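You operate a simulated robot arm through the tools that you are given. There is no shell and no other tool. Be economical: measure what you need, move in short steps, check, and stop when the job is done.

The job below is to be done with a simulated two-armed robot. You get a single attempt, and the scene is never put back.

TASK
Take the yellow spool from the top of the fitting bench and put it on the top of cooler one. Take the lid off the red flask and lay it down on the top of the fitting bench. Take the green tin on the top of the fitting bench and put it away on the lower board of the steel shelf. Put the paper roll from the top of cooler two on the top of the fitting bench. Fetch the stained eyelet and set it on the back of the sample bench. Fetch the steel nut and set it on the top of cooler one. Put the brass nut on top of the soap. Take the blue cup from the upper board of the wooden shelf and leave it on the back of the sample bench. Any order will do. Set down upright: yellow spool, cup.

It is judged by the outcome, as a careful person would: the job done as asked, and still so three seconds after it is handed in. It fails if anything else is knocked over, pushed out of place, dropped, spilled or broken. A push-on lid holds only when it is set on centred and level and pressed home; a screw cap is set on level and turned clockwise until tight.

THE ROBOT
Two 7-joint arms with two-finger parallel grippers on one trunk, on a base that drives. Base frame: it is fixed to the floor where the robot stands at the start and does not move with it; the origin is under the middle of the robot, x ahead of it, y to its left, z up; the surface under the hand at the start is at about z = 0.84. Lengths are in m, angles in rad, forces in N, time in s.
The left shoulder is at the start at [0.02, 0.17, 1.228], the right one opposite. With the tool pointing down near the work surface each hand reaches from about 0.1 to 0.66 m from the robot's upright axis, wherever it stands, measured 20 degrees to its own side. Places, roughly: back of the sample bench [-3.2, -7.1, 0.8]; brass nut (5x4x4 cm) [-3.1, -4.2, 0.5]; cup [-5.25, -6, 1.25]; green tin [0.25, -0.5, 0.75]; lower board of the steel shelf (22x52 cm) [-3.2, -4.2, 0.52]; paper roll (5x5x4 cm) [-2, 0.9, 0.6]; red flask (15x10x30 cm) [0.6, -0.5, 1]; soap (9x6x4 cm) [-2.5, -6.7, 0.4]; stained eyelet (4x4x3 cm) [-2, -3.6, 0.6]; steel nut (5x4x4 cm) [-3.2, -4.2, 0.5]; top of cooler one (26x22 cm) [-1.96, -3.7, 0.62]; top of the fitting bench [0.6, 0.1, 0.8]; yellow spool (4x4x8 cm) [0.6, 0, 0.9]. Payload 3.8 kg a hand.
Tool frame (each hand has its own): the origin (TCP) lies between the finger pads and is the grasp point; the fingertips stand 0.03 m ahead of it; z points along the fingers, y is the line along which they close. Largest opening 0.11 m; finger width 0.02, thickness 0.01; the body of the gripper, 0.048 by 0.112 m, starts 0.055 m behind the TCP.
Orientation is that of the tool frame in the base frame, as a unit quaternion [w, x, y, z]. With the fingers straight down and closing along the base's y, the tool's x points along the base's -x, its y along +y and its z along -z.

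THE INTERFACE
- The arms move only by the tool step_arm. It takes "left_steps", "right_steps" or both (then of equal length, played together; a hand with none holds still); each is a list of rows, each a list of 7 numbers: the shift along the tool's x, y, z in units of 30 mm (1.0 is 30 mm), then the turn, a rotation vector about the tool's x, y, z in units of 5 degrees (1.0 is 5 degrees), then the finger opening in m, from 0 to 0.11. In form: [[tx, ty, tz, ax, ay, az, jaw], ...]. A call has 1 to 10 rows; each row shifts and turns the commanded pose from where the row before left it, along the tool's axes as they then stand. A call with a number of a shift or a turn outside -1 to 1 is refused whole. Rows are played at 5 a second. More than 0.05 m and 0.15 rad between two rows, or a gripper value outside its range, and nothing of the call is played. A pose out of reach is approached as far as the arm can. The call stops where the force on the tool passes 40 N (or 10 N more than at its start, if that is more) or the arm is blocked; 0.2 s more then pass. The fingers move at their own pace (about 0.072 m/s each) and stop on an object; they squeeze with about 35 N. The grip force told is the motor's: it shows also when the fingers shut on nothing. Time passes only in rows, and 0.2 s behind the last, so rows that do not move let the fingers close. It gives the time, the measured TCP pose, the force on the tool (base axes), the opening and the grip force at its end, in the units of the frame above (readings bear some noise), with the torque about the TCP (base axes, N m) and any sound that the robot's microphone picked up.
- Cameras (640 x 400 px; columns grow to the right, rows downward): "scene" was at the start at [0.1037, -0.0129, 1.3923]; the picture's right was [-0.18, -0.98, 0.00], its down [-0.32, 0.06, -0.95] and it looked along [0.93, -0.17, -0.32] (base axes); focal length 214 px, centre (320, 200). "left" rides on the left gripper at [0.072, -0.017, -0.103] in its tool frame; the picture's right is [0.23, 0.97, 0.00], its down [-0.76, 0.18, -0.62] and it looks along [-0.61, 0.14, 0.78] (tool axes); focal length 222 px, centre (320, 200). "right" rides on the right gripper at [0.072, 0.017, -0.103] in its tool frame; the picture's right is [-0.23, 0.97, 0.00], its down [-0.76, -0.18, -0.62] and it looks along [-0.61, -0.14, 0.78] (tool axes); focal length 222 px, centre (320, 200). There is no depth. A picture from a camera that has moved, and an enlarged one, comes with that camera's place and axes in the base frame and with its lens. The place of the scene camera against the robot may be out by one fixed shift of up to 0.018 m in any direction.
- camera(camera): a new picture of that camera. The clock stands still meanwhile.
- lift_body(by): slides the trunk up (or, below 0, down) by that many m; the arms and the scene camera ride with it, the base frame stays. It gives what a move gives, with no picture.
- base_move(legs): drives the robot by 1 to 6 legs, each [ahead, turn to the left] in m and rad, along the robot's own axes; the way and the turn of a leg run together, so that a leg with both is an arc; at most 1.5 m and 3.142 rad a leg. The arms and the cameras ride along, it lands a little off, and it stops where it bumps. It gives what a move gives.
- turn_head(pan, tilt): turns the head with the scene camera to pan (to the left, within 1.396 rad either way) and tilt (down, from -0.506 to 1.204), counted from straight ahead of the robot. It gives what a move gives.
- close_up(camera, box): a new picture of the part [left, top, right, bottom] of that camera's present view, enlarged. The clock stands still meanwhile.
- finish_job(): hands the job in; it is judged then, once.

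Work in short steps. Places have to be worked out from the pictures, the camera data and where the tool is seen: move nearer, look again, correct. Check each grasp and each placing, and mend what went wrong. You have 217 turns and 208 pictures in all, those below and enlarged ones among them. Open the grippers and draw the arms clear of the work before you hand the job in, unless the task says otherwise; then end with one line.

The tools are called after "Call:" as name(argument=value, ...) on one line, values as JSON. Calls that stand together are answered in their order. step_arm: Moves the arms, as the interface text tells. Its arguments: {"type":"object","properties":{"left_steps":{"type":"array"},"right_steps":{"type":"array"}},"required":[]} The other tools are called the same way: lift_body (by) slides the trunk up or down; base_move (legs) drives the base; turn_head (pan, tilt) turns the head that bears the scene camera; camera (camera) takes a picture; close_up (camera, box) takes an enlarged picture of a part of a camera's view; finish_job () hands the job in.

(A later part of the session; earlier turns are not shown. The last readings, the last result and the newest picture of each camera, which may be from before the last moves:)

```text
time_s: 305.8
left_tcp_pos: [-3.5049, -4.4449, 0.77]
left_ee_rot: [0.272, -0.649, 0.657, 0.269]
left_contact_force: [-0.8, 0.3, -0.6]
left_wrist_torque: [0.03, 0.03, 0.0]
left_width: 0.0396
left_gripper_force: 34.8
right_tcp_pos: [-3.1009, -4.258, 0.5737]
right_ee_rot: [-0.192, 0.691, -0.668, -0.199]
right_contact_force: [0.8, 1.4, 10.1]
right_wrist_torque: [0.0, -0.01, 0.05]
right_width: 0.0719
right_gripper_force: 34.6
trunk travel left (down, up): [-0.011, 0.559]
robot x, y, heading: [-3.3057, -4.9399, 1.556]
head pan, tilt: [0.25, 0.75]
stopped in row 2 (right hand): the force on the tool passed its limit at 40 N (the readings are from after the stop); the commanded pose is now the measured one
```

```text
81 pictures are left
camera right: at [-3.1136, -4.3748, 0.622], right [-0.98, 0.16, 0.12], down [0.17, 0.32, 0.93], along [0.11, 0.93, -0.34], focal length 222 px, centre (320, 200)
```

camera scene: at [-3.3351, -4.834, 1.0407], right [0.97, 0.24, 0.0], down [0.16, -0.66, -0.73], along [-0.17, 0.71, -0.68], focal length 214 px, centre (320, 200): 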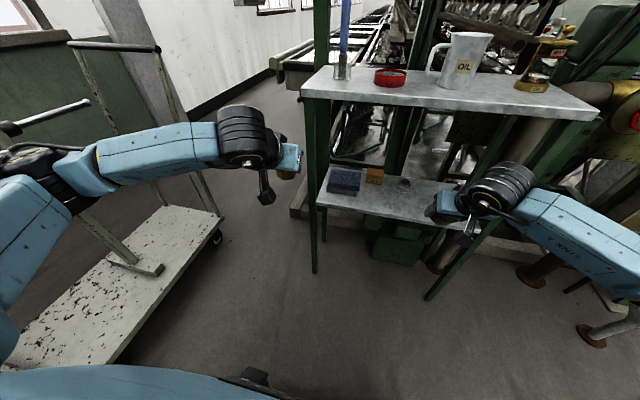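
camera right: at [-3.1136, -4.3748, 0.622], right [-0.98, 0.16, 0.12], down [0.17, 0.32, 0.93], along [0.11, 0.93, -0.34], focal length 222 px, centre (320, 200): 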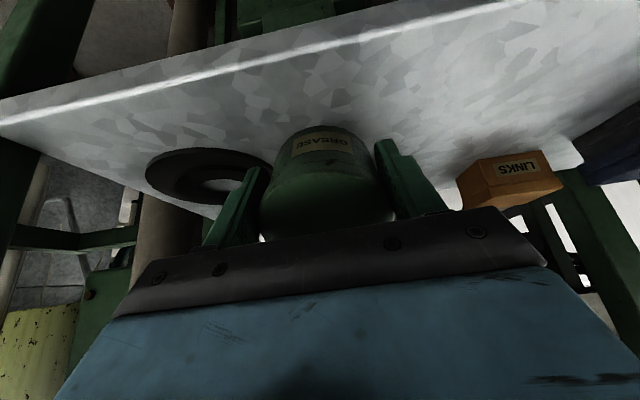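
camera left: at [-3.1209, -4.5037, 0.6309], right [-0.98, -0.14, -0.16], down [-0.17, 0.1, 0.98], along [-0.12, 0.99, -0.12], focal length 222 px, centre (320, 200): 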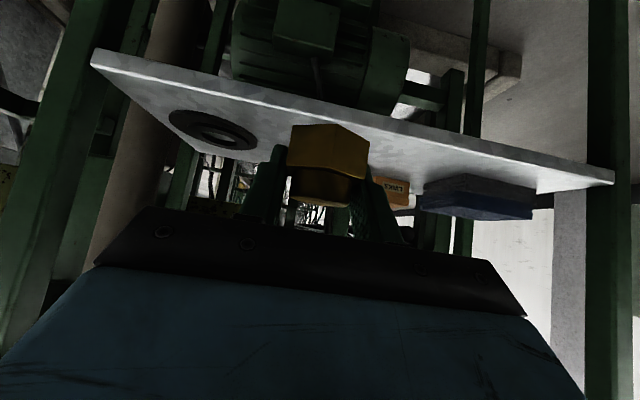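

Contact at the near edge. I roll the tin level by moving forward and slightly down with the edge as pivot.

Call:
step_arm(right_steps=[[-0.16, 0, 0.25, 0, 0, 0, 0.05], [-0.16, 0, 0.25, 0, 0, 0, 0.05], [-0.16, 0, 0.25, 0, 0, 0, 0.05]])

Call:
camera(camera="right")

Call:
close_up(camera="scene", box=[380, 140, 540, 250])

```text
time_s: 306.6
left_tcp_pos: [-3.5037, -4.4461, 0.7707]
left_ee_rot: [0.273, -0.649, 0.657, 0.27]
left_contact_force: [0.9, 0.5, -2.1]
left_wrist_torque: [-0.02, 0.0, 0.02]
left_width: 0.0392
left_gripper_force: 35.1
right_tcp_pos: [-3.1012, -4.2359, 0.5616]
right_ee_rot: [-0.193, 0.692, -0.667, -0.198]
right_contact_force: [1.0, -8.5, 21.9]
right_wrist_torque: [-0.49, -0.1, -0.04]
right_width: 0.0721
right_gripper_force: 34.8
trunk travel left (down, up): [-0.011, 0.559]
robot x, y, heading: [-3.3072, -4.939, 1.566]
head pan, tilt: [0.25, 0.75]
```

```text
80 pictures are left
camera right: at [-3.1136, -4.3523, 0.6094], right [-0.98, 0.16, 0.12], down [0.16, 0.32, 0.93], along [0.11, 0.93, -0.34], focal length 222 px, centre (320, 200)
```

right: 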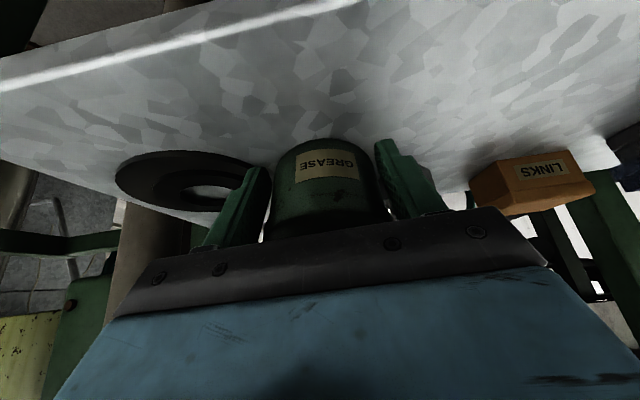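

```text
3.64 times, centred on (460, 195) of scene
camera zoom: at [-3.3354, -4.8362, 1.0409], right [0.97, 0.24, 0.0], down [0.16, -0.66, -0.73], along [-0.17, 0.71, -0.68], focal length 780 px, centre (-189, 218)
```

zoom: 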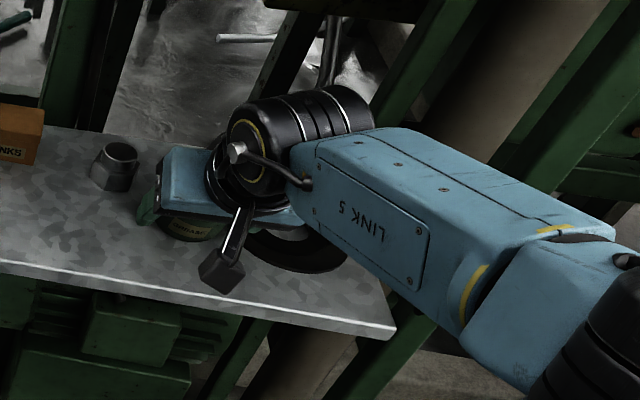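

The tin is now level on the board. I open only slightly (washer close by) and withdraw along the tool axis.

Call:
step_arm(right_steps=[[0, 0, 0, 0, 0, 0, 0.08], [0, 0, 0, 0, 0, 0, 0.08], [0, 0, -0.6, 0, 0, 0, 0.08], [0, 0, -1, 0, 0, 0, 0.08], [0.4, 0, -1, 0, 0, 0, 0.08], [0.4, 0, -1, 0, 0, 0, 0.08], [0.4, 0, -1, 0, 0, 0, 0.08]])

Call:
camera(camera="right")

```text
time_s: 308.2
left_tcp_pos: [-3.5054, -4.4433, 0.77]
left_ee_rot: [0.272, -0.65, 0.657, 0.269]
left_contact_force: [0.6, 0.1, -1.7]
left_wrist_torque: [-0.01, 0.0, 0.01]
left_width: 0.0395
left_gripper_force: 35.2
right_tcp_pos: [-3.1006, -4.3392, 0.6569]
right_ee_rot: [-0.191, 0.692, -0.668, -0.196]
right_contact_force: [-0.8, 0.0, 0.1]
right_wrist_torque: [0.01, 0.01, 0.02]
right_width: 0.08
right_gripper_force: 0.2
trunk travel left (down, up): [-0.011, 0.559]
robot x, y, heading: [-3.3054, -4.9388, 1.563]
head pan, tilt: [0.25, 0.75]
```

```text
78 pictures are left
camera right: at [-3.1113, -4.4544, 0.7063], right [-0.98, 0.16, 0.12], down [0.16, 0.32, 0.93], along [0.11, 0.93, -0.34], focal length 222 px, centre (320, 200)
```

right: 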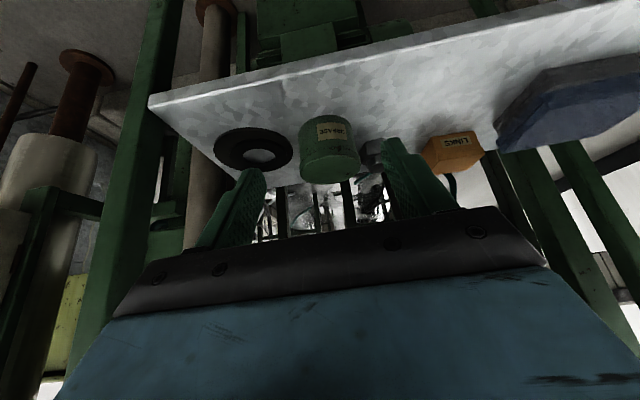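

The tin stands upright. For the steel nut (≈ -3.166, -4.167) I pitch the right hand to 41° and yaw 15° to the right to clear the tin, then move to a pre-grasp.

Call:
step_arm(right_steps=[[0, 0, 0, 0, -1, 0, 0.08], [0, 0, 0, 0, -1, 0, 0.08], [0, 0, 0, 0.656, 0, 0.755, 0.08], [0, 0, 0, 0.656, 0, 0.755, 0.08], [0, 0, 0, 0.656, 0, 0.755, 0.08], [-0.41, 0.85, 0.39, 0, 0, 0, 0.075], [-0.41, 0.85, 0.39, 0, 0, 0, 0.075], [-0.41, 0.85, 0.39, 0, 0, 0, 0.075], [-0.41, 0.85, 0.39, 0, 0, 0, 0.075]])

Call:
camera(camera="right")

Call:
close_up(camera="scene", box=[300, 60, 560, 250])

```text
time_s: 310.2
left_tcp_pos: [-3.5054, -4.4447, 0.7708]
left_ee_rot: [0.272, -0.649, 0.657, 0.27]
left_contact_force: [0.5, 0.3, -0.8]
left_wrist_torque: [0.0, -0.01, 0.01]
left_width: 0.0396
left_gripper_force: 34.9
right_tcp_pos: [-3.186, -4.2476, 0.6577]
right_ee_rot: [0.279, -0.581, 0.732, 0.222]
right_contact_force: [0.3, -0.1, 0.3]
right_wrist_torque: [0.04, 0.04, 0.02]
right_width: 0.0748
right_gripper_force: 0.1
trunk travel left (down, up): [-0.011, 0.559]
robot x, y, heading: [-3.3096, -4.9423, 1.562]
head pan, tilt: [0.25, 0.75]
```

```text
77 pictures are left
camera right: at [-3.2292, -4.3633, 0.6864], right [-0.91, 0.38, 0.15], down [0.21, 0.11, 0.97], along [0.36, 0.92, -0.18], focal length 222 px, centre (320, 200)
```

right: 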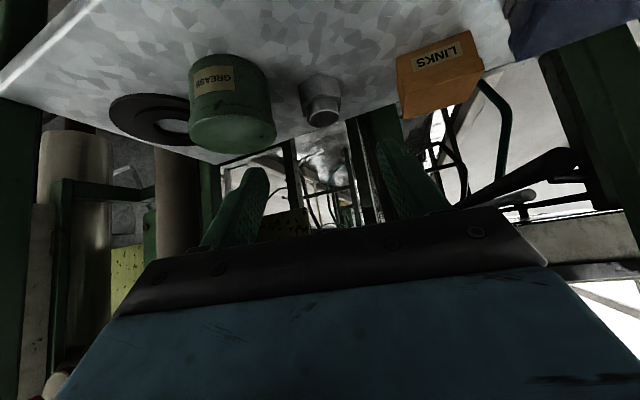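

```text
2.11 times, centred on (430, 155) of scene
camera zoom: at [-3.3351, -4.8342, 1.0407], right [0.97, 0.24, 0.0], down [0.16, -0.66, -0.73], along [-0.17, 0.71, -0.68], focal length 452 px, centre (88, 295)
```

zoom: 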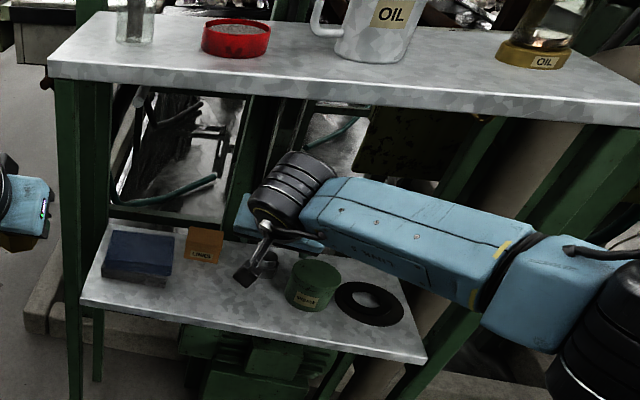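

The nut is straight ahead, 137 mm along the tool axis. I advance 81 mm and check.

Call:
step_arm(right_steps=[[0, 0.07, 0.9, 0, 0, 0, 0.07], [0, 0, 0.9, 0, 0, 0, 0.07], [0, 0, 0.9, 0, 0, 0, 0.07]])

Call:
camera(camera="right")

```text
time_s: 311.0
left_tcp_pos: [-3.5059, -4.4463, 0.7711]
left_ee_rot: [0.273, -0.65, 0.656, 0.269]
left_contact_force: [0.2, -0.2, -1.9]
left_wrist_torque: [-0.01, 0.0, -0.01]
left_width: 0.0394
left_gripper_force: 35.3
right_tcp_pos: [-3.1746, -4.2107, 0.6149]
right_ee_rot: [0.283, -0.583, 0.726, 0.229]
right_contact_force: [-6.0, 4.8, 27.8]
right_wrist_torque: [0.26, -1.06, 0.24]
right_width: 0.0664
right_gripper_force: 0.0
right hand out of reach, approached as far as the arm can: row 3
trunk travel left (down, up): [-0.011, 0.559]
robot x, y, heading: [-3.3071, -4.9349, 1.558]
head pan, tilt: [0.25, 0.75]
```

```text
75 pictures are left
camera right: at [-3.2167, -4.3282, 0.6405], right [-0.91, 0.37, 0.16], down [0.21, 0.1, 0.97], along [0.35, 0.92, -0.16], focal length 222 px, centre (320, 200)
```

right: 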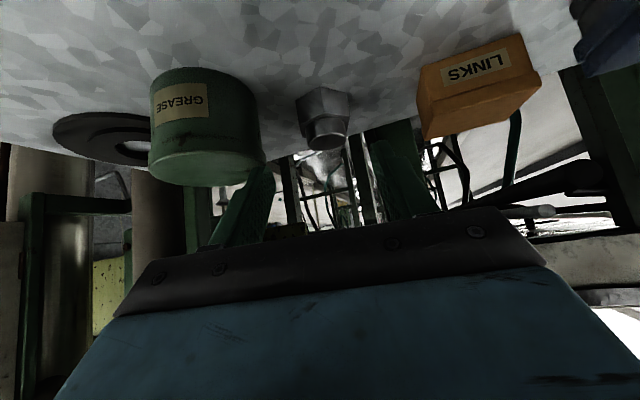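

A finger is touching the tin's rim (27 N up, finger pushed in). I back off at once and look.

Call:
step_arm(right_steps=[[0, 0, -0.6, 0, 0, 0, 0.07], [0, 0, -0.9, 0, 0, 0, 0.07]])

Call:
camera(camera="right")

Call:
close_up(camera="scene", box=[300, 60, 560, 250])

```text
time_s: 311.6
left_tcp_pos: [-3.5037, -4.4439, 0.7709]
left_ee_rot: [0.272, -0.649, 0.657, 0.269]
left_contact_force: [-0.1, -0.1, -1.6]
left_wrist_torque: [0.01, -0.01, -0.04]
left_width: 0.0392
left_gripper_force: 34.6
right_tcp_pos: [-3.1758, -4.2428, 0.6365]
right_ee_rot: [0.278, -0.58, 0.733, 0.221]
right_contact_force: [0.8, 0.2, 0.0]
right_wrist_torque: [-0.01, -0.02, -0.01]
right_width: 0.0704
right_gripper_force: 0.0
trunk travel left (down, up): [-0.011, 0.559]
robot x, y, heading: [-3.3071, -4.9376, 1.561]
head pan, tilt: [0.25, 0.75]
```

```text
74 pictures are left
camera right: at [-3.2203, -4.3588, 0.6633], right [-0.91, 0.39, 0.15], down [0.21, 0.11, 0.97], along [0.36, 0.91, -0.18], focal length 222 px, centre (320, 200)
```

right: 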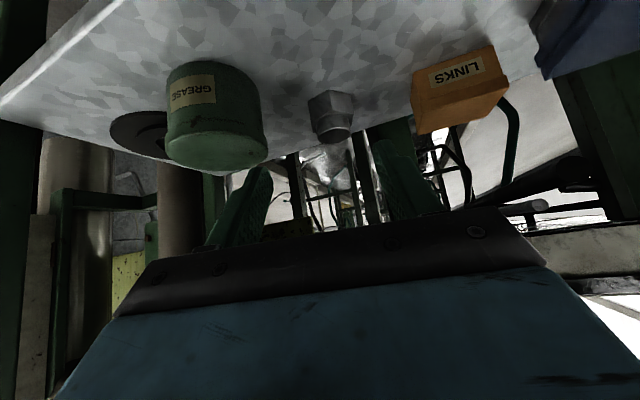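

```text
2.11 times, centred on (430, 155) of scene
camera zoom: at [-3.3348, -4.8343, 1.0406], right [0.97, 0.24, 0.0], down [0.16, -0.66, -0.73], along [-0.17, 0.71, -0.68], focal length 452 px, centre (88, 295)
```

zoom: 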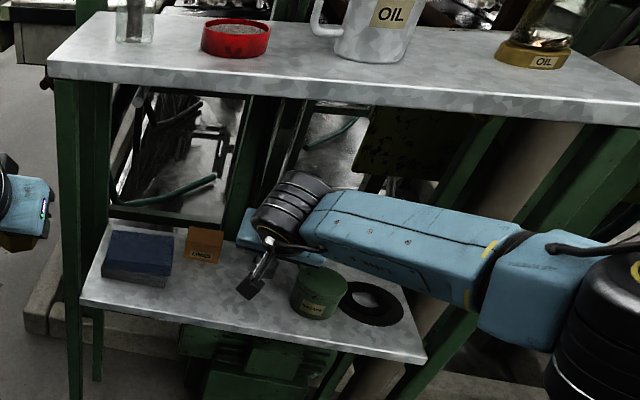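

The tin stands fine. I yaw 15° more to the right, shift left 3 cm and narrow the fingers to keep clear of it.

Call:
step_arm(right_steps=[[0, 0.35, 0, 0.667, 0, 0.745, 0.058], [0, 0.35, 0, 0.667, 0, 0.745, 0.058], [0, 0.35, 0, 0.667, 0, 0.745, 0.058]])

Call:
camera(camera="right")

```text
time_s: 312.4
left_tcp_pos: [-3.5041, -4.4443, 0.769]
left_ee_rot: [0.272, -0.649, 0.658, 0.268]
left_contact_force: [-0.3, -0.1, -1.5]
left_wrist_torque: [-0.02, 0.02, 0.01]
left_width: 0.039
left_gripper_force: 34.8
right_tcp_pos: [-3.2039, -4.2356, 0.6378]
right_ee_rot: [0.305, -0.48, 0.802, 0.183]
right_contact_force: [-1.3, 0.9, 1.3]
right_wrist_torque: [-0.01, -0.02, 0.04]
right_width: 0.058
right_gripper_force: 0.1
trunk travel left (down, up): [-0.011, 0.559]
robot x, y, heading: [-3.3053, -4.9403, 1.563]
head pan, tilt: [0.25, 0.75]
```

```text
72 pictures are left
camera right: at [-3.276, -4.336, 0.665], right [-0.78, 0.61, 0.15], down [0.23, 0.05, 0.97], along [0.58, 0.79, -0.18], focal length 222 px, centre (320, 200)
```

right: 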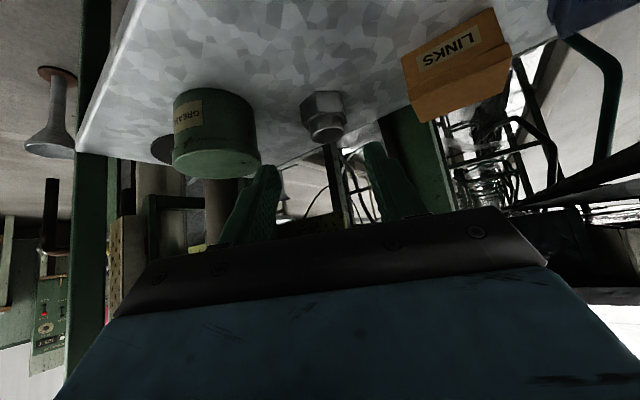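

Nut at tool (+9, +5, +116 mm); tin edge 49 mm to the side, fingers will pass. I advance and close.

Call:
step_arm(right_steps=[[0, 0.17, 0.9, 0, 0, 0, 0.058], [0, 0, 0.9, 0, 0, 0, 0.058], [0, 0, 0.9, 0, 0, 0, 0.058], [0, 0, 0.9, 0, 0, 0, 0.058]])

Call:
camera(camera="right")

```text
time_s: 313.4
left_tcp_pos: [-3.5038, -4.4438, 0.7706]
left_ee_rot: [0.272, -0.649, 0.657, 0.269]
left_contact_force: [-0.2, -0.3, -1.4]
left_wrist_torque: [0.0, 0.01, 0.02]
left_width: 0.0397
left_gripper_force: 34.7
right_tcp_pos: [-3.1707, -4.2383, 0.5906]
right_ee_rot: [0.305, -0.481, 0.801, 0.184]
right_contact_force: [-1.2, -0.4, -0.5]
right_wrist_torque: [-0.01, 0.05, 0.01]
right_width: 0.0578
right_gripper_force: 0.0
right hand out of reach, approached as far as the arm can: row 1, 2, 3, 4
trunk travel left (down, up): [-0.011, 0.559]
robot x, y, heading: [-3.3028, -4.9405, 1.56]
head pan, tilt: [0.25, 0.75]
```

```text
71 pictures are left
camera right: at [-3.2427, -4.3382, 0.6182], right [-0.78, 0.61, 0.15], down [0.23, 0.05, 0.97], along [0.58, 0.79, -0.18], focal length 222 px, centre (320, 200)
```

right: 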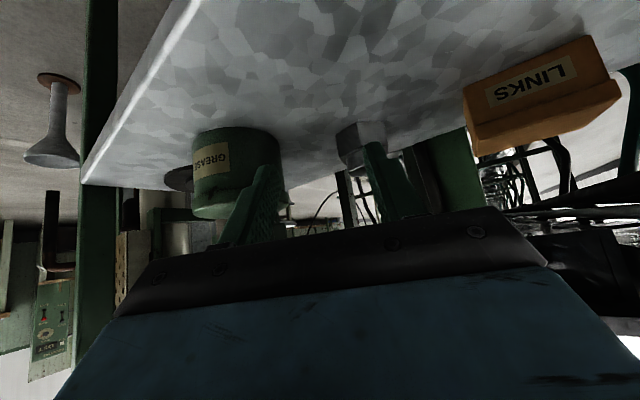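

The reach runs out here. I withdraw the hand, then turn the base 0.2 rad left and move 0.08 m closer.

Call:
step_arm(right_steps=[[-0.3, 0.3, -0.9, 0, 0, 0, 0.058], [0, 0, -0.9, 0, 0, 0, 0.058], [0.3, 0, -1, 0, 0, 0, 0.058], [0.6, 0, -0.8, 0, 0, 0, 0.058], [0.6, 0, -0.8, 0, 0, 0, 0.058]])

Call:
base_move(legs=[[0, 0.2], [0.08, 0]])

Call:
camera(camera="right")

Call:
camera(camera="scene")

```text
time_s: 314.6
left_tcp_pos: [-3.5043, -4.4441, 0.7704]
left_ee_rot: [0.273, -0.649, 0.658, 0.268]
left_contact_force: [-0.6, 0.1, -1.0]
left_wrist_torque: [0.02, -0.02, 0.03]
left_width: 0.0396
left_gripper_force: 34.6
right_tcp_pos: [-3.2328, -4.3339, 0.664]
right_ee_rot: [0.305, -0.48, 0.802, 0.184]
right_contact_force: [-0.4, 0.2, 0.1]
right_wrist_torque: [0.01, -0.02, -0.04]
right_width: 0.0577
right_gripper_force: 0.0
trunk travel left (down, up): [-0.011, 0.559]
robot x, y, heading: [-3.3059, -4.9409, 1.558]
head pan, tilt: [0.25, 0.75]
```

```text
time_s: 316.4
left_tcp_pos: [-3.6131, -4.4162, 0.7704]
left_ee_rot: [-0.244, 0.712, -0.589, -0.294]
left_contact_force: [-0.5, 0.2, -2.0]
left_wrist_torque: [-0.01, 0.0, 0.02]
left_width: 0.0395
left_gripper_force: 35.2
right_tcp_pos: [-3.3685, -4.2549, 0.6638]
right_ee_rot: [0.286, -0.558, 0.749, 0.214]
right_contact_force: [-0.4, -0.4, -0.1]
right_wrist_torque: [0.03, 0.0, 0.02]
right_width: 0.0576
right_gripper_force: 0.1
trunk travel left (down, up): [-0.011, 0.559]
robot x, y, heading: [-3.3236, -4.8609, 1.76]
head pan, tilt: [0.25, 0.75]
```

```text
70 pictures are left
camera right: at [-3.4188, -4.3673, 0.692], right [-0.88, 0.44, 0.15], down [0.22, 0.1, 0.97], along [0.41, 0.89, -0.18], focal length 222 px, centre (320, 200)
```

right: 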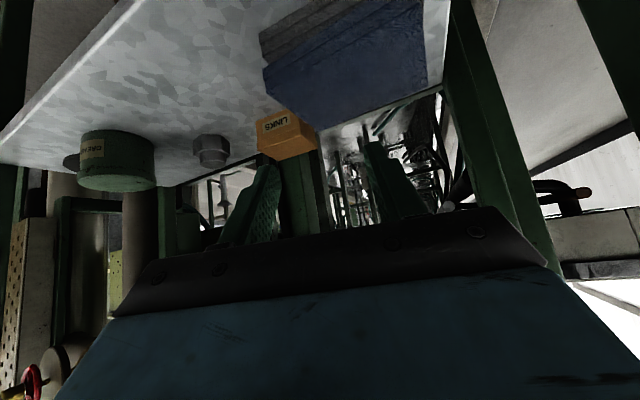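

```text
69 pictures are left
camera scene: at [-3.3692, -4.7636, 1.0407], right [0.91, 0.42, 0.0], down [0.29, -0.62, -0.73], along [-0.31, 0.66, -0.68], focal length 214 px, centre (320, 200)
```

scene: 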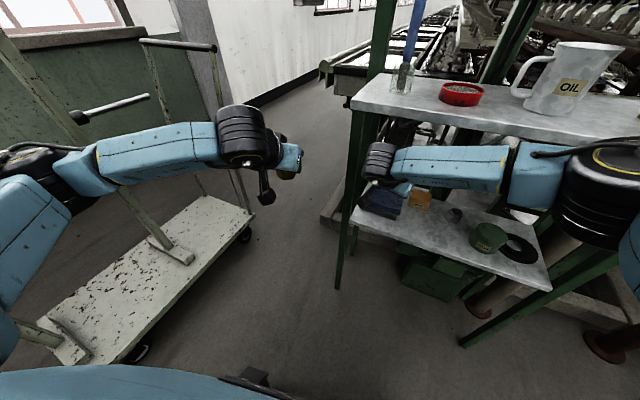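

The nut is at (-3.171, -4.165). I yaw back 10° and move to the pre-grasp in line with it.

Call:
step_arm(right_steps=[[0, 0, 0, 0.66, 0, 0.75, 0.058], [0, 0, 0, 0.66, 0, 0.75, 0.058], [-0.35, -0.91, 0.57, 0, 0, 0, 0.058], [-0.35, -0.91, 0.57, 0, 0, 0, 0.058], [-0.35, -0.91, 0.57, 0, 0, 0, 0.058], [-0.35, -0.91, 0.57, 0, 0, 0, 0.058], [-0.35, -0.91, 0.57, 0, 0, 0, 0.058]])

Call:
camera(camera="right")

```text
time_s: 318.0
left_tcp_pos: [-3.6123, -4.4163, 0.7703]
left_ee_rot: [-0.244, 0.712, -0.589, -0.295]
left_contact_force: [-0.2, -0.9, -1.6]
left_wrist_torque: [0.0, 0.01, 0.0]
left_width: 0.0394
left_gripper_force: 34.9
right_tcp_pos: [-3.2032, -4.228, 0.6384]
right_ee_rot: [0.303, -0.49, 0.795, 0.189]
right_contact_force: [-0.3, -0.4, 0.4]
right_wrist_torque: [0.03, 0.01, -0.02]
right_width: 0.0579
right_gripper_force: 0.1
trunk travel left (down, up): [-0.011, 0.559]
robot x, y, heading: [-3.3236, -4.8618, 1.76]
head pan, tilt: [0.25, 0.75]
```

```text
68 pictures are left
camera right: at [-3.2722, -4.331, 0.6659], right [-0.79, 0.59, 0.15], down [0.23, 0.06, 0.97], along [0.56, 0.81, -0.18], focal length 222 px, centre (320, 200)
```

right: 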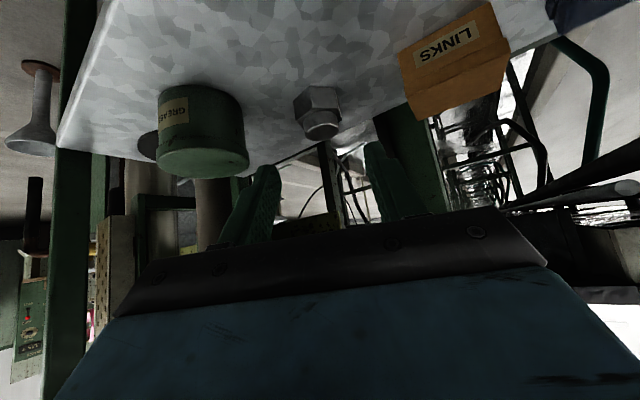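

Aligned (nut 116 mm ahead). Advance.

Call:
step_arm(right_steps=[[0.05, 0.06, 0.9, 0, 0, 0, 0.058], [0.05, 0, 0.9, 0, 0, 0, 0.058], [0, 0, 0.9, 0, 0, 0, 0.058], [0, 0, 0.85, 0, 0, 0, 0.058]])

Call:
camera(camera="right")

```text
time_s: 319.2
left_tcp_pos: [-3.6129, -4.4191, 0.7713]
left_ee_rot: [-0.244, 0.712, -0.588, -0.295]
left_contact_force: [0.5, 0.4, -1.3]
left_wrist_torque: [0.03, 0.05, 0.05]
left_width: 0.0393
left_gripper_force: 35.2
right_tcp_pos: [-3.1802, -4.1648, 0.5597]
right_ee_rot: [0.303, -0.49, 0.795, 0.192]
right_contact_force: [-1.2, -12.8, 15.8]
right_wrist_torque: [-0.41, -0.45, -0.46]
right_width: 0.06
right_gripper_force: 1.8
trunk travel left (down, up): [-0.011, 0.559]
robot x, y, heading: [-3.32, -4.8635, 1.764]
head pan, tilt: [0.25, 0.75]
stopped in row 4 (right hand): the force on the tool passed its limit at 42 N (the readings are from after the stop); the commanded pose is now the measured one
```

```text
67 pictures are left
camera right: at [-3.2492, -4.2677, 0.5867], right [-0.8, 0.58, 0.16], down [0.23, 0.05, 0.97], along [0.56, 0.81, -0.18], focal length 222 px, centre (320, 200)
```

right: 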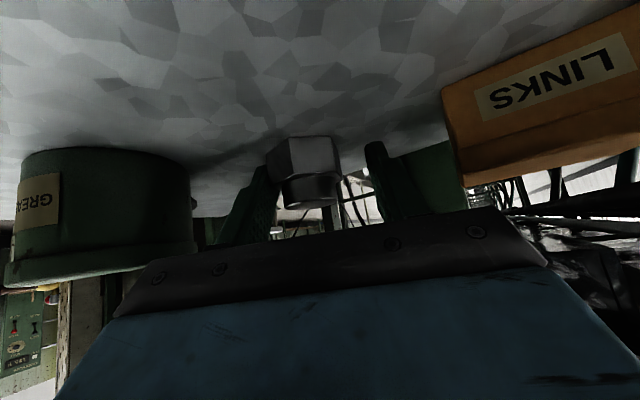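

One finger touches the nut's corner (it lies 5 mm to the side). I back 12 mm, centre, and advance again.

Call:
step_arm(right_steps=[[0, 0, -0.4, 0, 0, 0, 0.064], [0, -0.22, 0, 0, 0, 0, 0.064], [0, 0, 0.35, 0, 0, 0, 0.064], [0, 0, 0, 0, 0, 0, 0.03], [0, 0, 0, 0, 0, 0, 0.02], [0, 0, 0, 0, 0, 0, 0.02]])

Call:
camera(camera="right")

```text
time_s: 320.6
left_tcp_pos: [-3.6126, -4.418, 0.7714]
left_ee_rot: [-0.244, 0.711, -0.59, -0.295]
left_contact_force: [-0.3, -0.3, -1.9]
left_wrist_torque: [0.03, 0.0, 0.04]
left_width: 0.039
left_gripper_force: 35.0
right_tcp_pos: [-3.1729, -4.1681, 0.5588]
right_ee_rot: [0.303, -0.49, 0.795, 0.192]
right_contact_force: [2.9, 0.2, 10.2]
right_wrist_torque: [0.0, -0.26, 0.02]
right_width: 0.0392
right_gripper_force: 35.8
trunk travel left (down, up): [-0.011, 0.559]
robot x, y, heading: [-3.3231, -4.8645, 1.754]
head pan, tilt: [0.25, 0.75]
```

```text
66 pictures are left
camera right: at [-3.2422, -4.2696, 0.5866], right [-0.8, 0.58, 0.16], down [0.23, 0.05, 0.97], along [0.56, 0.81, -0.18], focal length 222 px, centre (320, 200)
```

right: 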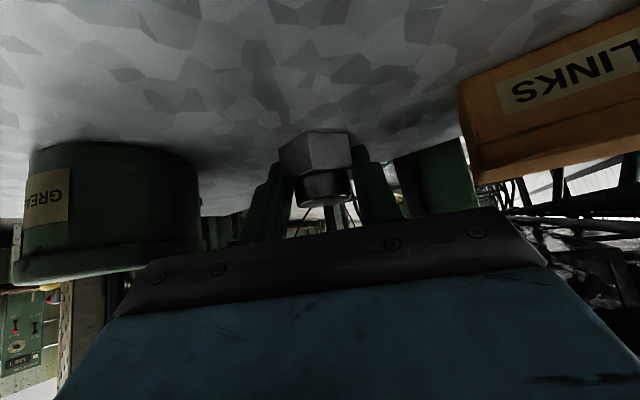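

Gripped (39 mm). Lift 3 cm and withdraw.

Call:
step_arm(right_steps=[[-0.3, 0, -0.35, 0, 0, 0, 0.02], [-0.6, 0, -0.7, 0, 0, 0, 0.02], [0, 0.1, -0.9, 0, 0, 0, 0.02], [0.3, 0.1, -0.9, 0, 0, 0, 0.02], [0.6, 0, -0.8, 0, 0, 0, 0.02], [0.6, 0, -0.8, 0, 0, 0, 0.02], [0.6, 0, -0.8, 0, 0, 0, 0.02]])

Call:
camera(camera="right")

Call:
camera(camera="scene")

```text
time_s: 322.2
left_tcp_pos: [-3.6122, -4.4177, 0.7698]
left_ee_rot: [-0.244, 0.712, -0.589, -0.295]
left_contact_force: [-0.5, -0.7, -1.9]
left_wrist_torque: [0.0, 0.03, 0.0]
left_width: 0.0394
left_gripper_force: 35.8
right_tcp_pos: [-3.2342, -4.2821, 0.6504]
right_ee_rot: [0.302, -0.49, 0.796, 0.19]
right_contact_force: [-0.1, -0.2, -2.0]
right_wrist_torque: [0.0, 0.0, 0.0]
right_width: 0.0396
right_gripper_force: 34.9
trunk travel left (down, up): [-0.011, 0.559]
robot x, y, heading: [-3.3193, -4.866, 1.762]
head pan, tilt: [0.25, 0.75]
```

```text
65 pictures are left
camera right: at [-3.3039, -4.3849, 0.6778], right [-0.79, 0.59, 0.16], down [0.23, 0.05, 0.97], along [0.56, 0.81, -0.18], focal length 222 px, centre (320, 200)
```

right: 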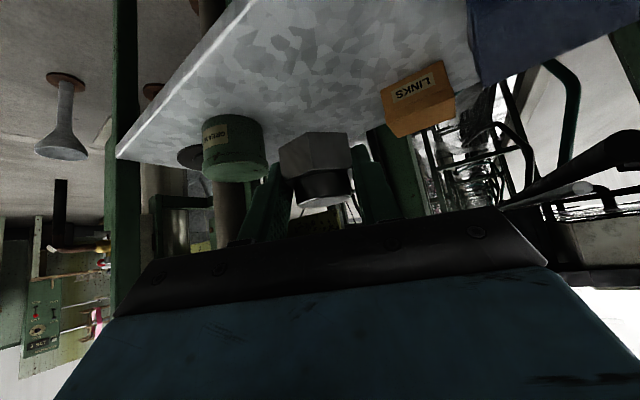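

```text
64 pictures are left
camera scene: at [-3.3693, -4.7642, 1.0407], right [0.91, 0.42, 0.0], down [0.29, -0.62, -0.73], along [-0.31, 0.66, -0.68], focal length 214 px, centre (320, 200)
```

scene: 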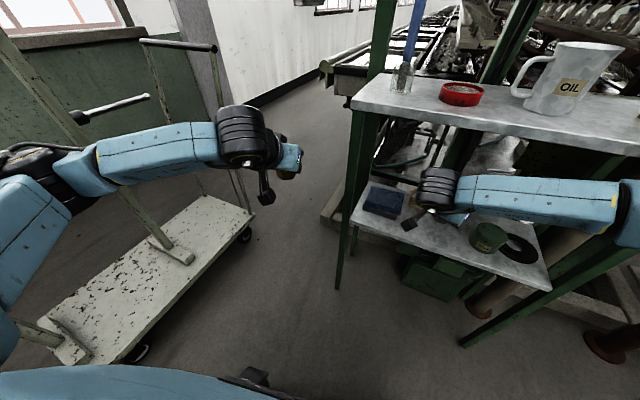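

Steel nut held. I back out, raise the trunk and drive to cooler one.

Call:
base_move(legs=[[-0.35, 0]])

Call:
lift_body(by=0.35)

Call:
base_move(legs=[[0, -1.68], [1.0, 0], [0.95, 0]])

```text
time_s: 324.4
left_tcp_pos: [-3.5508, -4.7508, 0.7707]
left_ee_rot: [-0.242, 0.713, -0.587, -0.295]
left_contact_force: [0.2, -0.2, -2.4]
left_wrist_torque: [0.0, -0.01, 0.02]
left_width: 0.0395
left_gripper_force: 34.7
right_tcp_pos: [-3.1752, -4.6121, 0.6488]
right_ee_rot: [0.301, -0.494, 0.793, 0.191]
right_contact_force: [-1.1, -0.2, -0.9]
right_wrist_torque: [-0.02, 0.02, 0.0]
right_width: 0.0392
right_gripper_force: 35.3
trunk travel left (down, up): [-0.011, 0.559]
robot x, y, heading: [-3.2578, -5.1954, 1.765]
head pan, tilt: [0.25, 0.75]
```

```text
time_s: 327.8
left_tcp_pos: [-3.5525, -4.7514, 1.1193]
left_ee_rot: [-0.242, 0.714, -0.587, -0.295]
left_contact_force: [0.2, 0.6, -1.5]
left_wrist_torque: [0.01, 0.0, -0.02]
left_width: 0.0393
left_gripper_force: 35.2
right_tcp_pos: [-3.1747, -4.6125, 0.9994]
right_ee_rot: [0.301, -0.494, 0.793, 0.192]
right_contact_force: [0.4, 0.3, -1.1]
right_wrist_torque: [0.0, -0.02, 0.04]
right_width: 0.0393
right_gripper_force: 34.9
trunk travel left (down, up): [-0.361, 0.209]
robot x, y, heading: [-3.2587, -5.195, 1.766]
head pan, tilt: [0.25, 0.75]
```

```text
time_s: 341.7
left_tcp_pos: [-0.8478, -4.7015, 1.1198]
left_ee_rot: [0.382, -0.067, 0.921, 0.028]
left_contact_force: [0.2, -0.2, -2.7]
left_wrist_torque: [0.01, 0.01, 0.0]
left_width: 0.0393
left_gripper_force: 34.8
right_tcp_pos: [-0.7287, -5.0854, 0.9999]
right_ee_rot: [0.346, 0.234, 0.905, -0.087]
right_contact_force: [-0.1, 0.3, -1.9]
right_wrist_torque: [0.02, -0.01, 0.03]
right_width: 0.0392
right_gripper_force: 35.0
trunk travel left (down, up): [-0.361, 0.209]
robot x, y, heading: [-1.3061, -4.9711, 0.15]
head pan, tilt: [0.25, 0.75]
```

Continue north along the cooler, then turn to it.

Call:
base_move(legs=[[0, 1.545], [1.24, 0], [0, 1.93]])

Call:
turn_head(pan=-0.2, tilt=0.8)

Call:
camera(camera="scene")

```text
time_s: 356.4
left_tcp_pos: [-1.7666, -4.1629, 1.12]
left_ee_rot: [0.095, 0.896, 0.228, -0.37]
left_contact_force: [-1.2, -0.2, -1.9]
left_wrist_torque: [0.02, 0.0, -0.02]
left_width: 0.0394
left_gripper_force: 34.9
right_tcp_pos: [-2.0098, -3.8447, 1.0]
right_ee_rot: [-0.025, 0.932, -0.073, -0.355]
right_contact_force: [-0.1, 0.9, -0.4]
right_wrist_torque: [0.0, -0.05, 0.02]
right_width: 0.0389
right_gripper_force: 35.4
trunk travel left (down, up): [-0.361, 0.209]
robot x, y, heading: [-1.4275, -3.7482, -2.645]
head pan, tilt: [0.25, 0.75]
```

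```text
time_s: 357.3
left_tcp_pos: [-1.7678, -4.1626, 1.1208]
left_ee_rot: [0.094, 0.896, 0.228, -0.37]
left_contact_force: [-0.6, -0.6, -1.4]
left_wrist_torque: [0.02, 0.0, -0.02]
left_width: 0.0395
left_gripper_force: 34.9
right_tcp_pos: [-2.0108, -3.8447, 1.0004]
right_ee_rot: [-0.024, 0.931, -0.073, -0.356]
right_contact_force: [0.2, -0.1, -1.5]
right_wrist_torque: [-0.01, -0.03, 0.01]
right_width: 0.0389
right_gripper_force: 35.0
trunk travel left (down, up): [-0.361, 0.209]
robot x, y, heading: [-1.4297, -3.7472, -2.645]
head pan, tilt: [-0.201, 0.799]
```

```text
63 pictures are left
camera scene: at [-1.5356, -3.7792, 1.3867], right [-0.29, 0.96, 0.0], down [0.69, 0.21, -0.7], along [-0.67, -0.2, -0.72], focal length 214 px, centre (320, 200)
```

scene: 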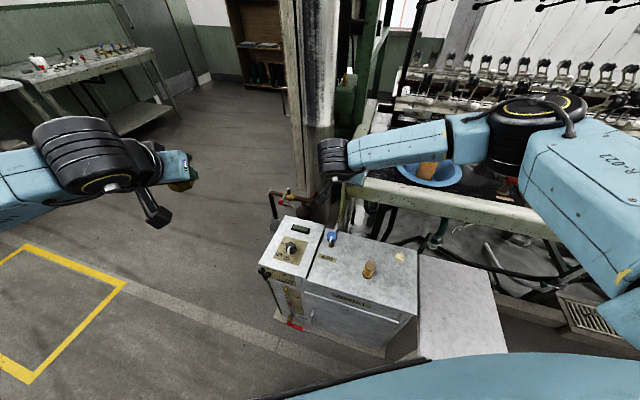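

I bring the steel nut over the free front-right part of the cooler top, (-1.885, -3.62).

Call:
step_arm(right_steps=[[0.74, -0.9, 0.33, 0, 0, 0, 0.02], [0.74, -0.9, 0.33, 0, 0, 0, 0.02], [0.74, -0.9, 0.33, 0, 0, 0, 0.02], [0.74, -0.9, 0.33, 0, 0, 0, 0.02], [0.74, -0.9, 0.33, 0, 0, 0, 0.02], [0.74, -0.9, 0.33, 0, 0, 0, 0.02], [0.74, -0.9, 0.33, 0, 0, 0, 0.02], [0.74, -0.9, 0.33, 0, 0, 0, 0.02], [0.74, -0.9, 0.33, 0, 0, 0, 0.02]])

Call:
camera(camera="right")

```text
time_s: 359.3
left_tcp_pos: [-1.7668, -4.1621, 1.1197]
left_ee_rot: [0.095, 0.895, 0.228, -0.37]
left_contact_force: [0.7, 0.4, -0.4]
left_wrist_torque: [-0.02, -0.02, 0.01]
left_width: 0.0394
left_gripper_force: 34.8
right_tcp_pos: [-1.8896, -3.6346, 0.8024]
right_ee_rot: [-0.028, 0.932, -0.074, -0.353]
right_contact_force: [-0.3, 0.6, -1.6]
right_wrist_torque: [0.01, -0.01, -0.01]
right_width: 0.0392
right_gripper_force: 34.7
right hand out of reach, approached as far as the arm can: row 9
trunk travel left (down, up): [-0.361, 0.209]
robot x, y, heading: [-1.4338, -3.7511, -2.642]
head pan, tilt: [-0.201, 0.799]
```

```text
62 pictures are left
camera right: at [-1.7698, -3.6711, 0.8305], right [-0.32, -0.93, 0.15], down [-0.13, 0.2, 0.97], along [-0.94, 0.29, -0.18], focal length 222 px, centre (320, 200)
```

right: 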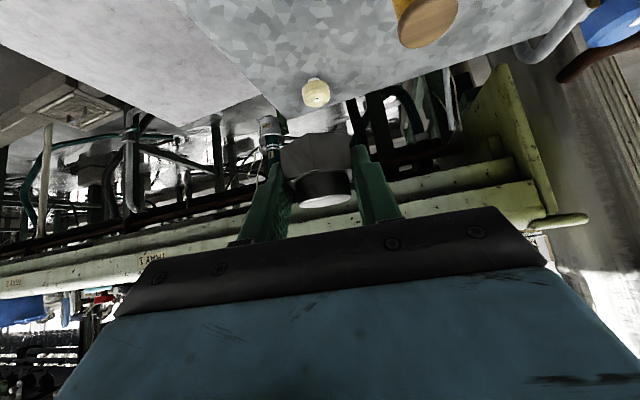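

Good place; shift 1 cm away from the spool and lower with the trunk.

Call:
step_arm(right_steps=[[0, -0.35, 0, 0, 0, 0, 0.02], [0, 0, 0, 0, 0, 0, 0.02]])

Call:
lift_body(by=-0.124)

Call:
lift_body(by=-0.01)

```text
time_s: 359.9
left_tcp_pos: [-1.7663, -4.1638, 1.1201]
left_ee_rot: [0.093, 0.896, 0.228, -0.37]
left_contact_force: [-0.1, 0.2, -2.2]
left_wrist_torque: [-0.01, 0.0, 0.03]
left_width: 0.0393
left_gripper_force: 35.1
right_tcp_pos: [-1.8895, -3.6369, 0.8056]
right_ee_rot: [-0.027, 0.932, -0.074, -0.355]
right_contact_force: [0.2, 0.0, -1.3]
right_wrist_torque: [0.01, 0.02, -0.02]
right_width: 0.0392
right_gripper_force: 35.2
right hand out of reach, approached as far as the arm can: row 1
trunk travel left (down, up): [-0.361, 0.209]
robot x, y, heading: [-1.4267, -3.7473, -2.645]
head pan, tilt: [-0.201, 0.799]
```

```text
time_s: 361.4
left_tcp_pos: [-1.7676, -4.1623, 0.9962]
left_ee_rot: [0.094, 0.895, 0.227, -0.371]
left_contact_force: [-0.7, -0.1, -0.9]
left_wrist_torque: [-0.01, 0.01, 0.02]
left_width: 0.0395
left_gripper_force: 34.9
right_tcp_pos: [-1.8903, -3.6362, 0.6821]
right_ee_rot: [-0.027, 0.932, -0.073, -0.355]
right_contact_force: [-0.2, -0.2, -1.4]
right_wrist_torque: [0.0, -0.01, -0.02]
right_width: 0.039
right_gripper_force: 34.8
trunk travel left (down, up): [-0.237, 0.333]
robot x, y, heading: [-1.4307, -3.7538, -2.647]
head pan, tilt: [-0.201, 0.799]
```

```text
time_s: 362.0
left_tcp_pos: [-1.7673, -4.1628, 0.9854]
left_ee_rot: [0.094, 0.896, 0.227, -0.371]
left_contact_force: [-0.2, 0.2, -1.2]
left_wrist_torque: [0.03, 0.01, -0.01]
left_width: 0.0393
left_gripper_force: 35.7
right_tcp_pos: [-1.8892, -3.6358, 0.6705]
right_ee_rot: [-0.027, 0.931, -0.073, -0.355]
right_contact_force: [-0.3, -0.2, -1.7]
right_wrist_torque: [-0.01, 0.02, 0.02]
right_width: 0.0394
right_gripper_force: 34.7
trunk travel left (down, up): [-0.227, 0.343]
robot x, y, heading: [-1.4351, -3.7505, -2.644]
head pan, tilt: [-0.201, 0.799]
```

Call:
lift_body(by=-0.004)

Call:
lift_body(by=-0.004)

Call:
camera(camera="right")

```text
time_s: 362.5
left_tcp_pos: [-1.767, -4.162, 0.9824]
left_ee_rot: [0.094, 0.896, 0.227, -0.37]
left_contact_force: [0.3, -0.5, -0.5]
left_wrist_torque: [-0.01, -0.01, 0.01]
left_width: 0.0392
left_gripper_force: 35.0
right_tcp_pos: [-1.8914, -3.6365, 0.6673]
right_ee_rot: [-0.027, 0.931, -0.074, -0.355]
right_contact_force: [-0.2, -0.4, -1.2]
right_wrist_torque: [-0.03, -0.02, 0.02]
right_width: 0.0391
right_gripper_force: 35.0
trunk travel left (down, up): [-0.223, 0.347]
robot x, y, heading: [-1.4343, -3.7501, -2.643]
head pan, tilt: [-0.201, 0.799]
```

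```text
time_s: 363.0
left_tcp_pos: [-1.7669, -4.162, 0.9789]
left_ee_rot: [0.094, 0.896, 0.227, -0.37]
left_contact_force: [0.9, -0.7, -0.7]
left_wrist_torque: [-0.04, 0.0, -0.02]
left_width: 0.0393
left_gripper_force: 35.4
right_tcp_pos: [-1.8894, -3.6365, 0.6629]
right_ee_rot: [-0.027, 0.932, -0.074, -0.354]
right_contact_force: [-0.5, -0.6, -1.3]
right_wrist_torque: [0.02, -0.02, 0.03]
right_width: 0.039
right_gripper_force: 34.8
trunk travel left (down, up): [-0.219, 0.351]
robot x, y, heading: [-1.4295, -3.7505, -2.645]
head pan, tilt: [-0.201, 0.799]
```

```text
61 pictures are left
camera right: at [-1.7698, -3.6722, 0.6916], right [-0.32, -0.94, 0.15], down [-0.12, 0.2, 0.97], along [-0.94, 0.29, -0.18], focal length 222 px, centre (320, 200)
```

right: 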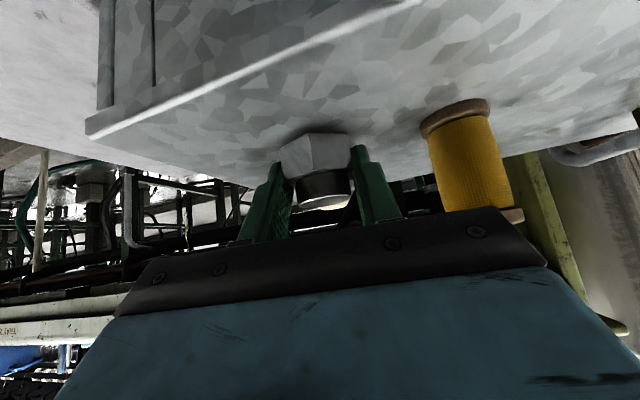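

Almost down. Continue in 3–4 mm steps.

Call:
lift_body(by=-0.004)

Call:
lift_body(by=-0.003)

```text
time_s: 363.6
left_tcp_pos: [-1.7665, -4.1611, 0.9751]
left_ee_rot: [0.094, 0.896, 0.227, -0.37]
left_contact_force: [-0.8, 0.0, -1.7]
left_wrist_torque: [-0.02, -0.01, 0.03]
left_width: 0.0396
left_gripper_force: 35.1
right_tcp_pos: [-1.8906, -3.6363, 0.6594]
right_ee_rot: [-0.026, 0.932, -0.073, -0.355]
right_contact_force: [0.6, 0.1, -1.3]
right_wrist_torque: [-0.02, 0.0, -0.02]
right_width: 0.0391
right_gripper_force: 35.0
trunk travel left (down, up): [-0.215, 0.355]
robot x, y, heading: [-1.4339, -3.7503, -2.641]
head pan, tilt: [-0.201, 0.799]
```

```text
time_s: 364.1
left_tcp_pos: [-1.7657, -4.1634, 0.9724]
left_ee_rot: [0.094, 0.896, 0.227, -0.371]
left_contact_force: [-0.4, 0.4, -1.0]
left_wrist_torque: [0.02, -0.03, -0.02]
left_width: 0.0395
left_gripper_force: 34.7
right_tcp_pos: [-1.8887, -3.6369, 0.6591]
right_ee_rot: [-0.027, 0.931, -0.074, -0.357]
right_contact_force: [3.5, 4.5, 24.7]
right_wrist_torque: [0.18, 0.04, -0.07]
right_width: 0.039
right_gripper_force: 35.2
trunk travel left (down, up): [-0.212, 0.358]
robot x, y, heading: [-1.432, -3.7472, -2.644]
head pan, tilt: [-0.201, 0.799]
```

Contact. I open a little and lift straight up, then un-pitch by 20° for the eyelet.

Call:
step_arm(right_steps=[[0, 0, 0, 0, 0, 0, 0.052], [0, 0, 0, 0, 0, 0, 0.052], [-0.3, 0, -0.35, 0, 0, 0, 0.052], [-0.66, 0, -0.74, 0, 0, 0, 0.052], [-0.66, 0, -0.74, 0, 0, 0, 0.052], [-0.66, 0, -0.74, 0, 0, 0, 0.052], [0, 0, 0, 0, 1, 0, 0.07], [0, 0, 0, 0, 1, 0, 0.07], [0, 0, 0, 0, 1, 0, 0.07], [0, 0, 0, 0, 1, 0, 0.07]])

Call:
camera(camera="right")

```text
time_s: 366.3
left_tcp_pos: [-1.7678, -4.1619, 0.9709]
left_ee_rot: [0.093, 0.896, 0.227, -0.37]
left_contact_force: [0.4, 0.7, -1.8]
left_wrist_torque: [0.0, 0.01, 0.02]
left_width: 0.0392
left_gripper_force: 35.0
right_tcp_pos: [-1.8881, -3.6371, 0.762]
right_ee_rot: [-0.014, 0.979, -0.076, -0.187]
right_contact_force: [-0.5, -0.3, -0.4]
right_wrist_torque: [0.04, 0.02, -0.01]
right_width: 0.07
right_gripper_force: 0.0
trunk travel left (down, up): [-0.212, 0.358]
robot x, y, heading: [-1.4338, -3.7487, -2.642]
head pan, tilt: [-0.201, 0.799]
```

```text
60 pictures are left
camera right: at [-1.7869, -3.6692, 0.8282], right [-0.36, -0.93, 0.09], down [-0.45, 0.25, 0.86], along [-0.82, 0.27, -0.5], focal length 222 px, centre (320, 200)
```

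right: 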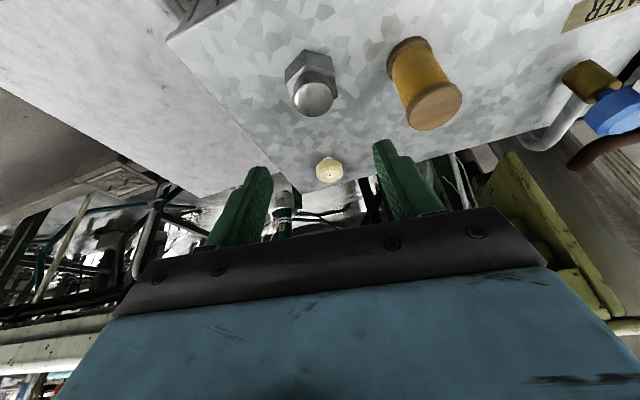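

Both placed fine. The eyelet is at (-2.018, -3.61); I move to a pre-grasp above it.

Call:
step_arm(right_steps=[[-0.96, -0.08, 0.66, 0, 0, 0, 0.07], [-0.96, -0.08, 0.66, 0, 0, 0, 0.07], [-0.96, -0.08, 0.66, 0, 0, 0, 0.07]])

Call:
camera(camera="right")

```text
time_s: 367.1
left_tcp_pos: [-1.7674, -4.1621, 0.9708]
left_ee_rot: [0.094, 0.896, 0.227, -0.37]
left_contact_force: [0.1, 0.1, -1.4]
left_wrist_torque: [0.02, 0.01, 0.0]
left_width: 0.0396
left_gripper_force: 34.9
right_tcp_pos: [-1.9892, -3.6133, 0.7388]
right_ee_rot: [-0.014, 0.979, -0.077, -0.188]
right_contact_force: [-0.8, -0.4, 0.5]
right_wrist_torque: [-0.02, -0.02, 0.0]
right_width: 0.0699
right_gripper_force: 0.0
trunk travel left (down, up): [-0.212, 0.358]
robot x, y, heading: [-1.4312, -3.7518, -2.646]
head pan, tilt: [-0.201, 0.799]
```

```text
59 pictures are left
camera right: at [-1.8864, -3.6461, 0.8057], right [-0.36, -0.93, 0.09], down [-0.44, 0.25, 0.86], along [-0.82, 0.27, -0.5], focal length 222 px, centre (320, 200)
```

right: 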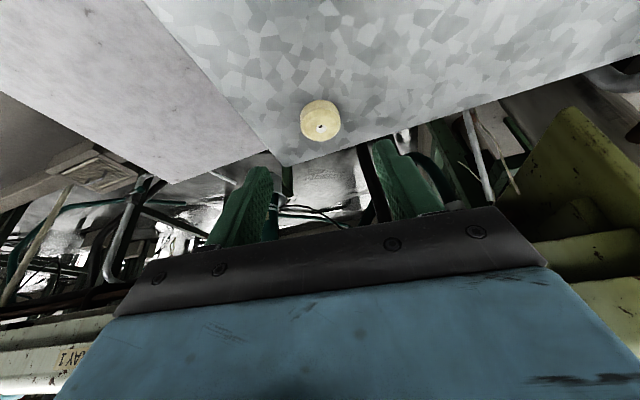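

Aligned: eyelet 92 mm ahead. Advance 79 mm and close.

Call:
step_arm(right_steps=[[0.2, 0.08, 0.9, 0, 0, 0, 0.065], [0, 0, 0.9, 0, 0, 0, 0.065], [0, 0, 0.8, 0, 0, 0, 0.065], [0, 0, 0, 0, 0, 0, 0.03], [0, 0, 0, 0, 0, 0, 0.015], [0, 0, 0, 0, 0, 0, 0.015]])

Call:
camera(camera="right")

```text
time_s: 368.5
left_tcp_pos: [-1.7669, -4.1625, 0.971]
left_ee_rot: [0.094, 0.896, 0.227, -0.371]
left_contact_force: [0.1, 0.0, -1.1]
left_wrist_torque: [0.02, -0.03, 0.01]
left_width: 0.0395
left_gripper_force: 35.1
right_tcp_pos: [-2.0143, -3.6133, 0.6637]
right_ee_rot: [-0.014, 0.979, -0.077, -0.188]
right_contact_force: [0.1, -0.2, -0.3]
right_wrist_torque: [-0.04, 0.03, 0.01]
right_width: 0.0325
right_gripper_force: 35.0
trunk travel left (down, up): [-0.212, 0.358]
robot x, y, heading: [-1.4297, -3.7541, -2.642]
head pan, tilt: [-0.201, 0.799]
```

```text
58 pictures are left
camera right: at [-1.9111, -3.6455, 0.7316], right [-0.36, -0.93, 0.09], down [-0.44, 0.25, 0.86], along [-0.82, 0.27, -0.5], focal length 222 px, centre (320, 200)
```

right: 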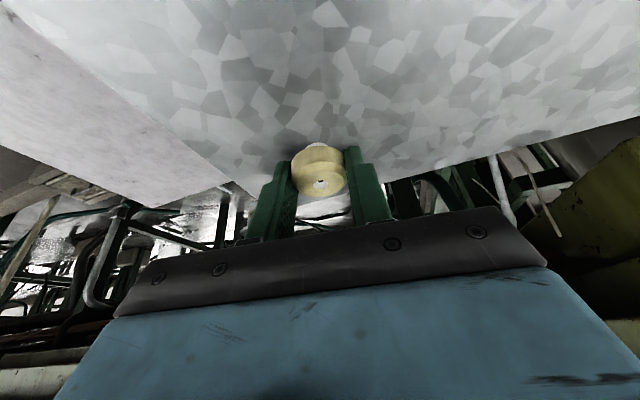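

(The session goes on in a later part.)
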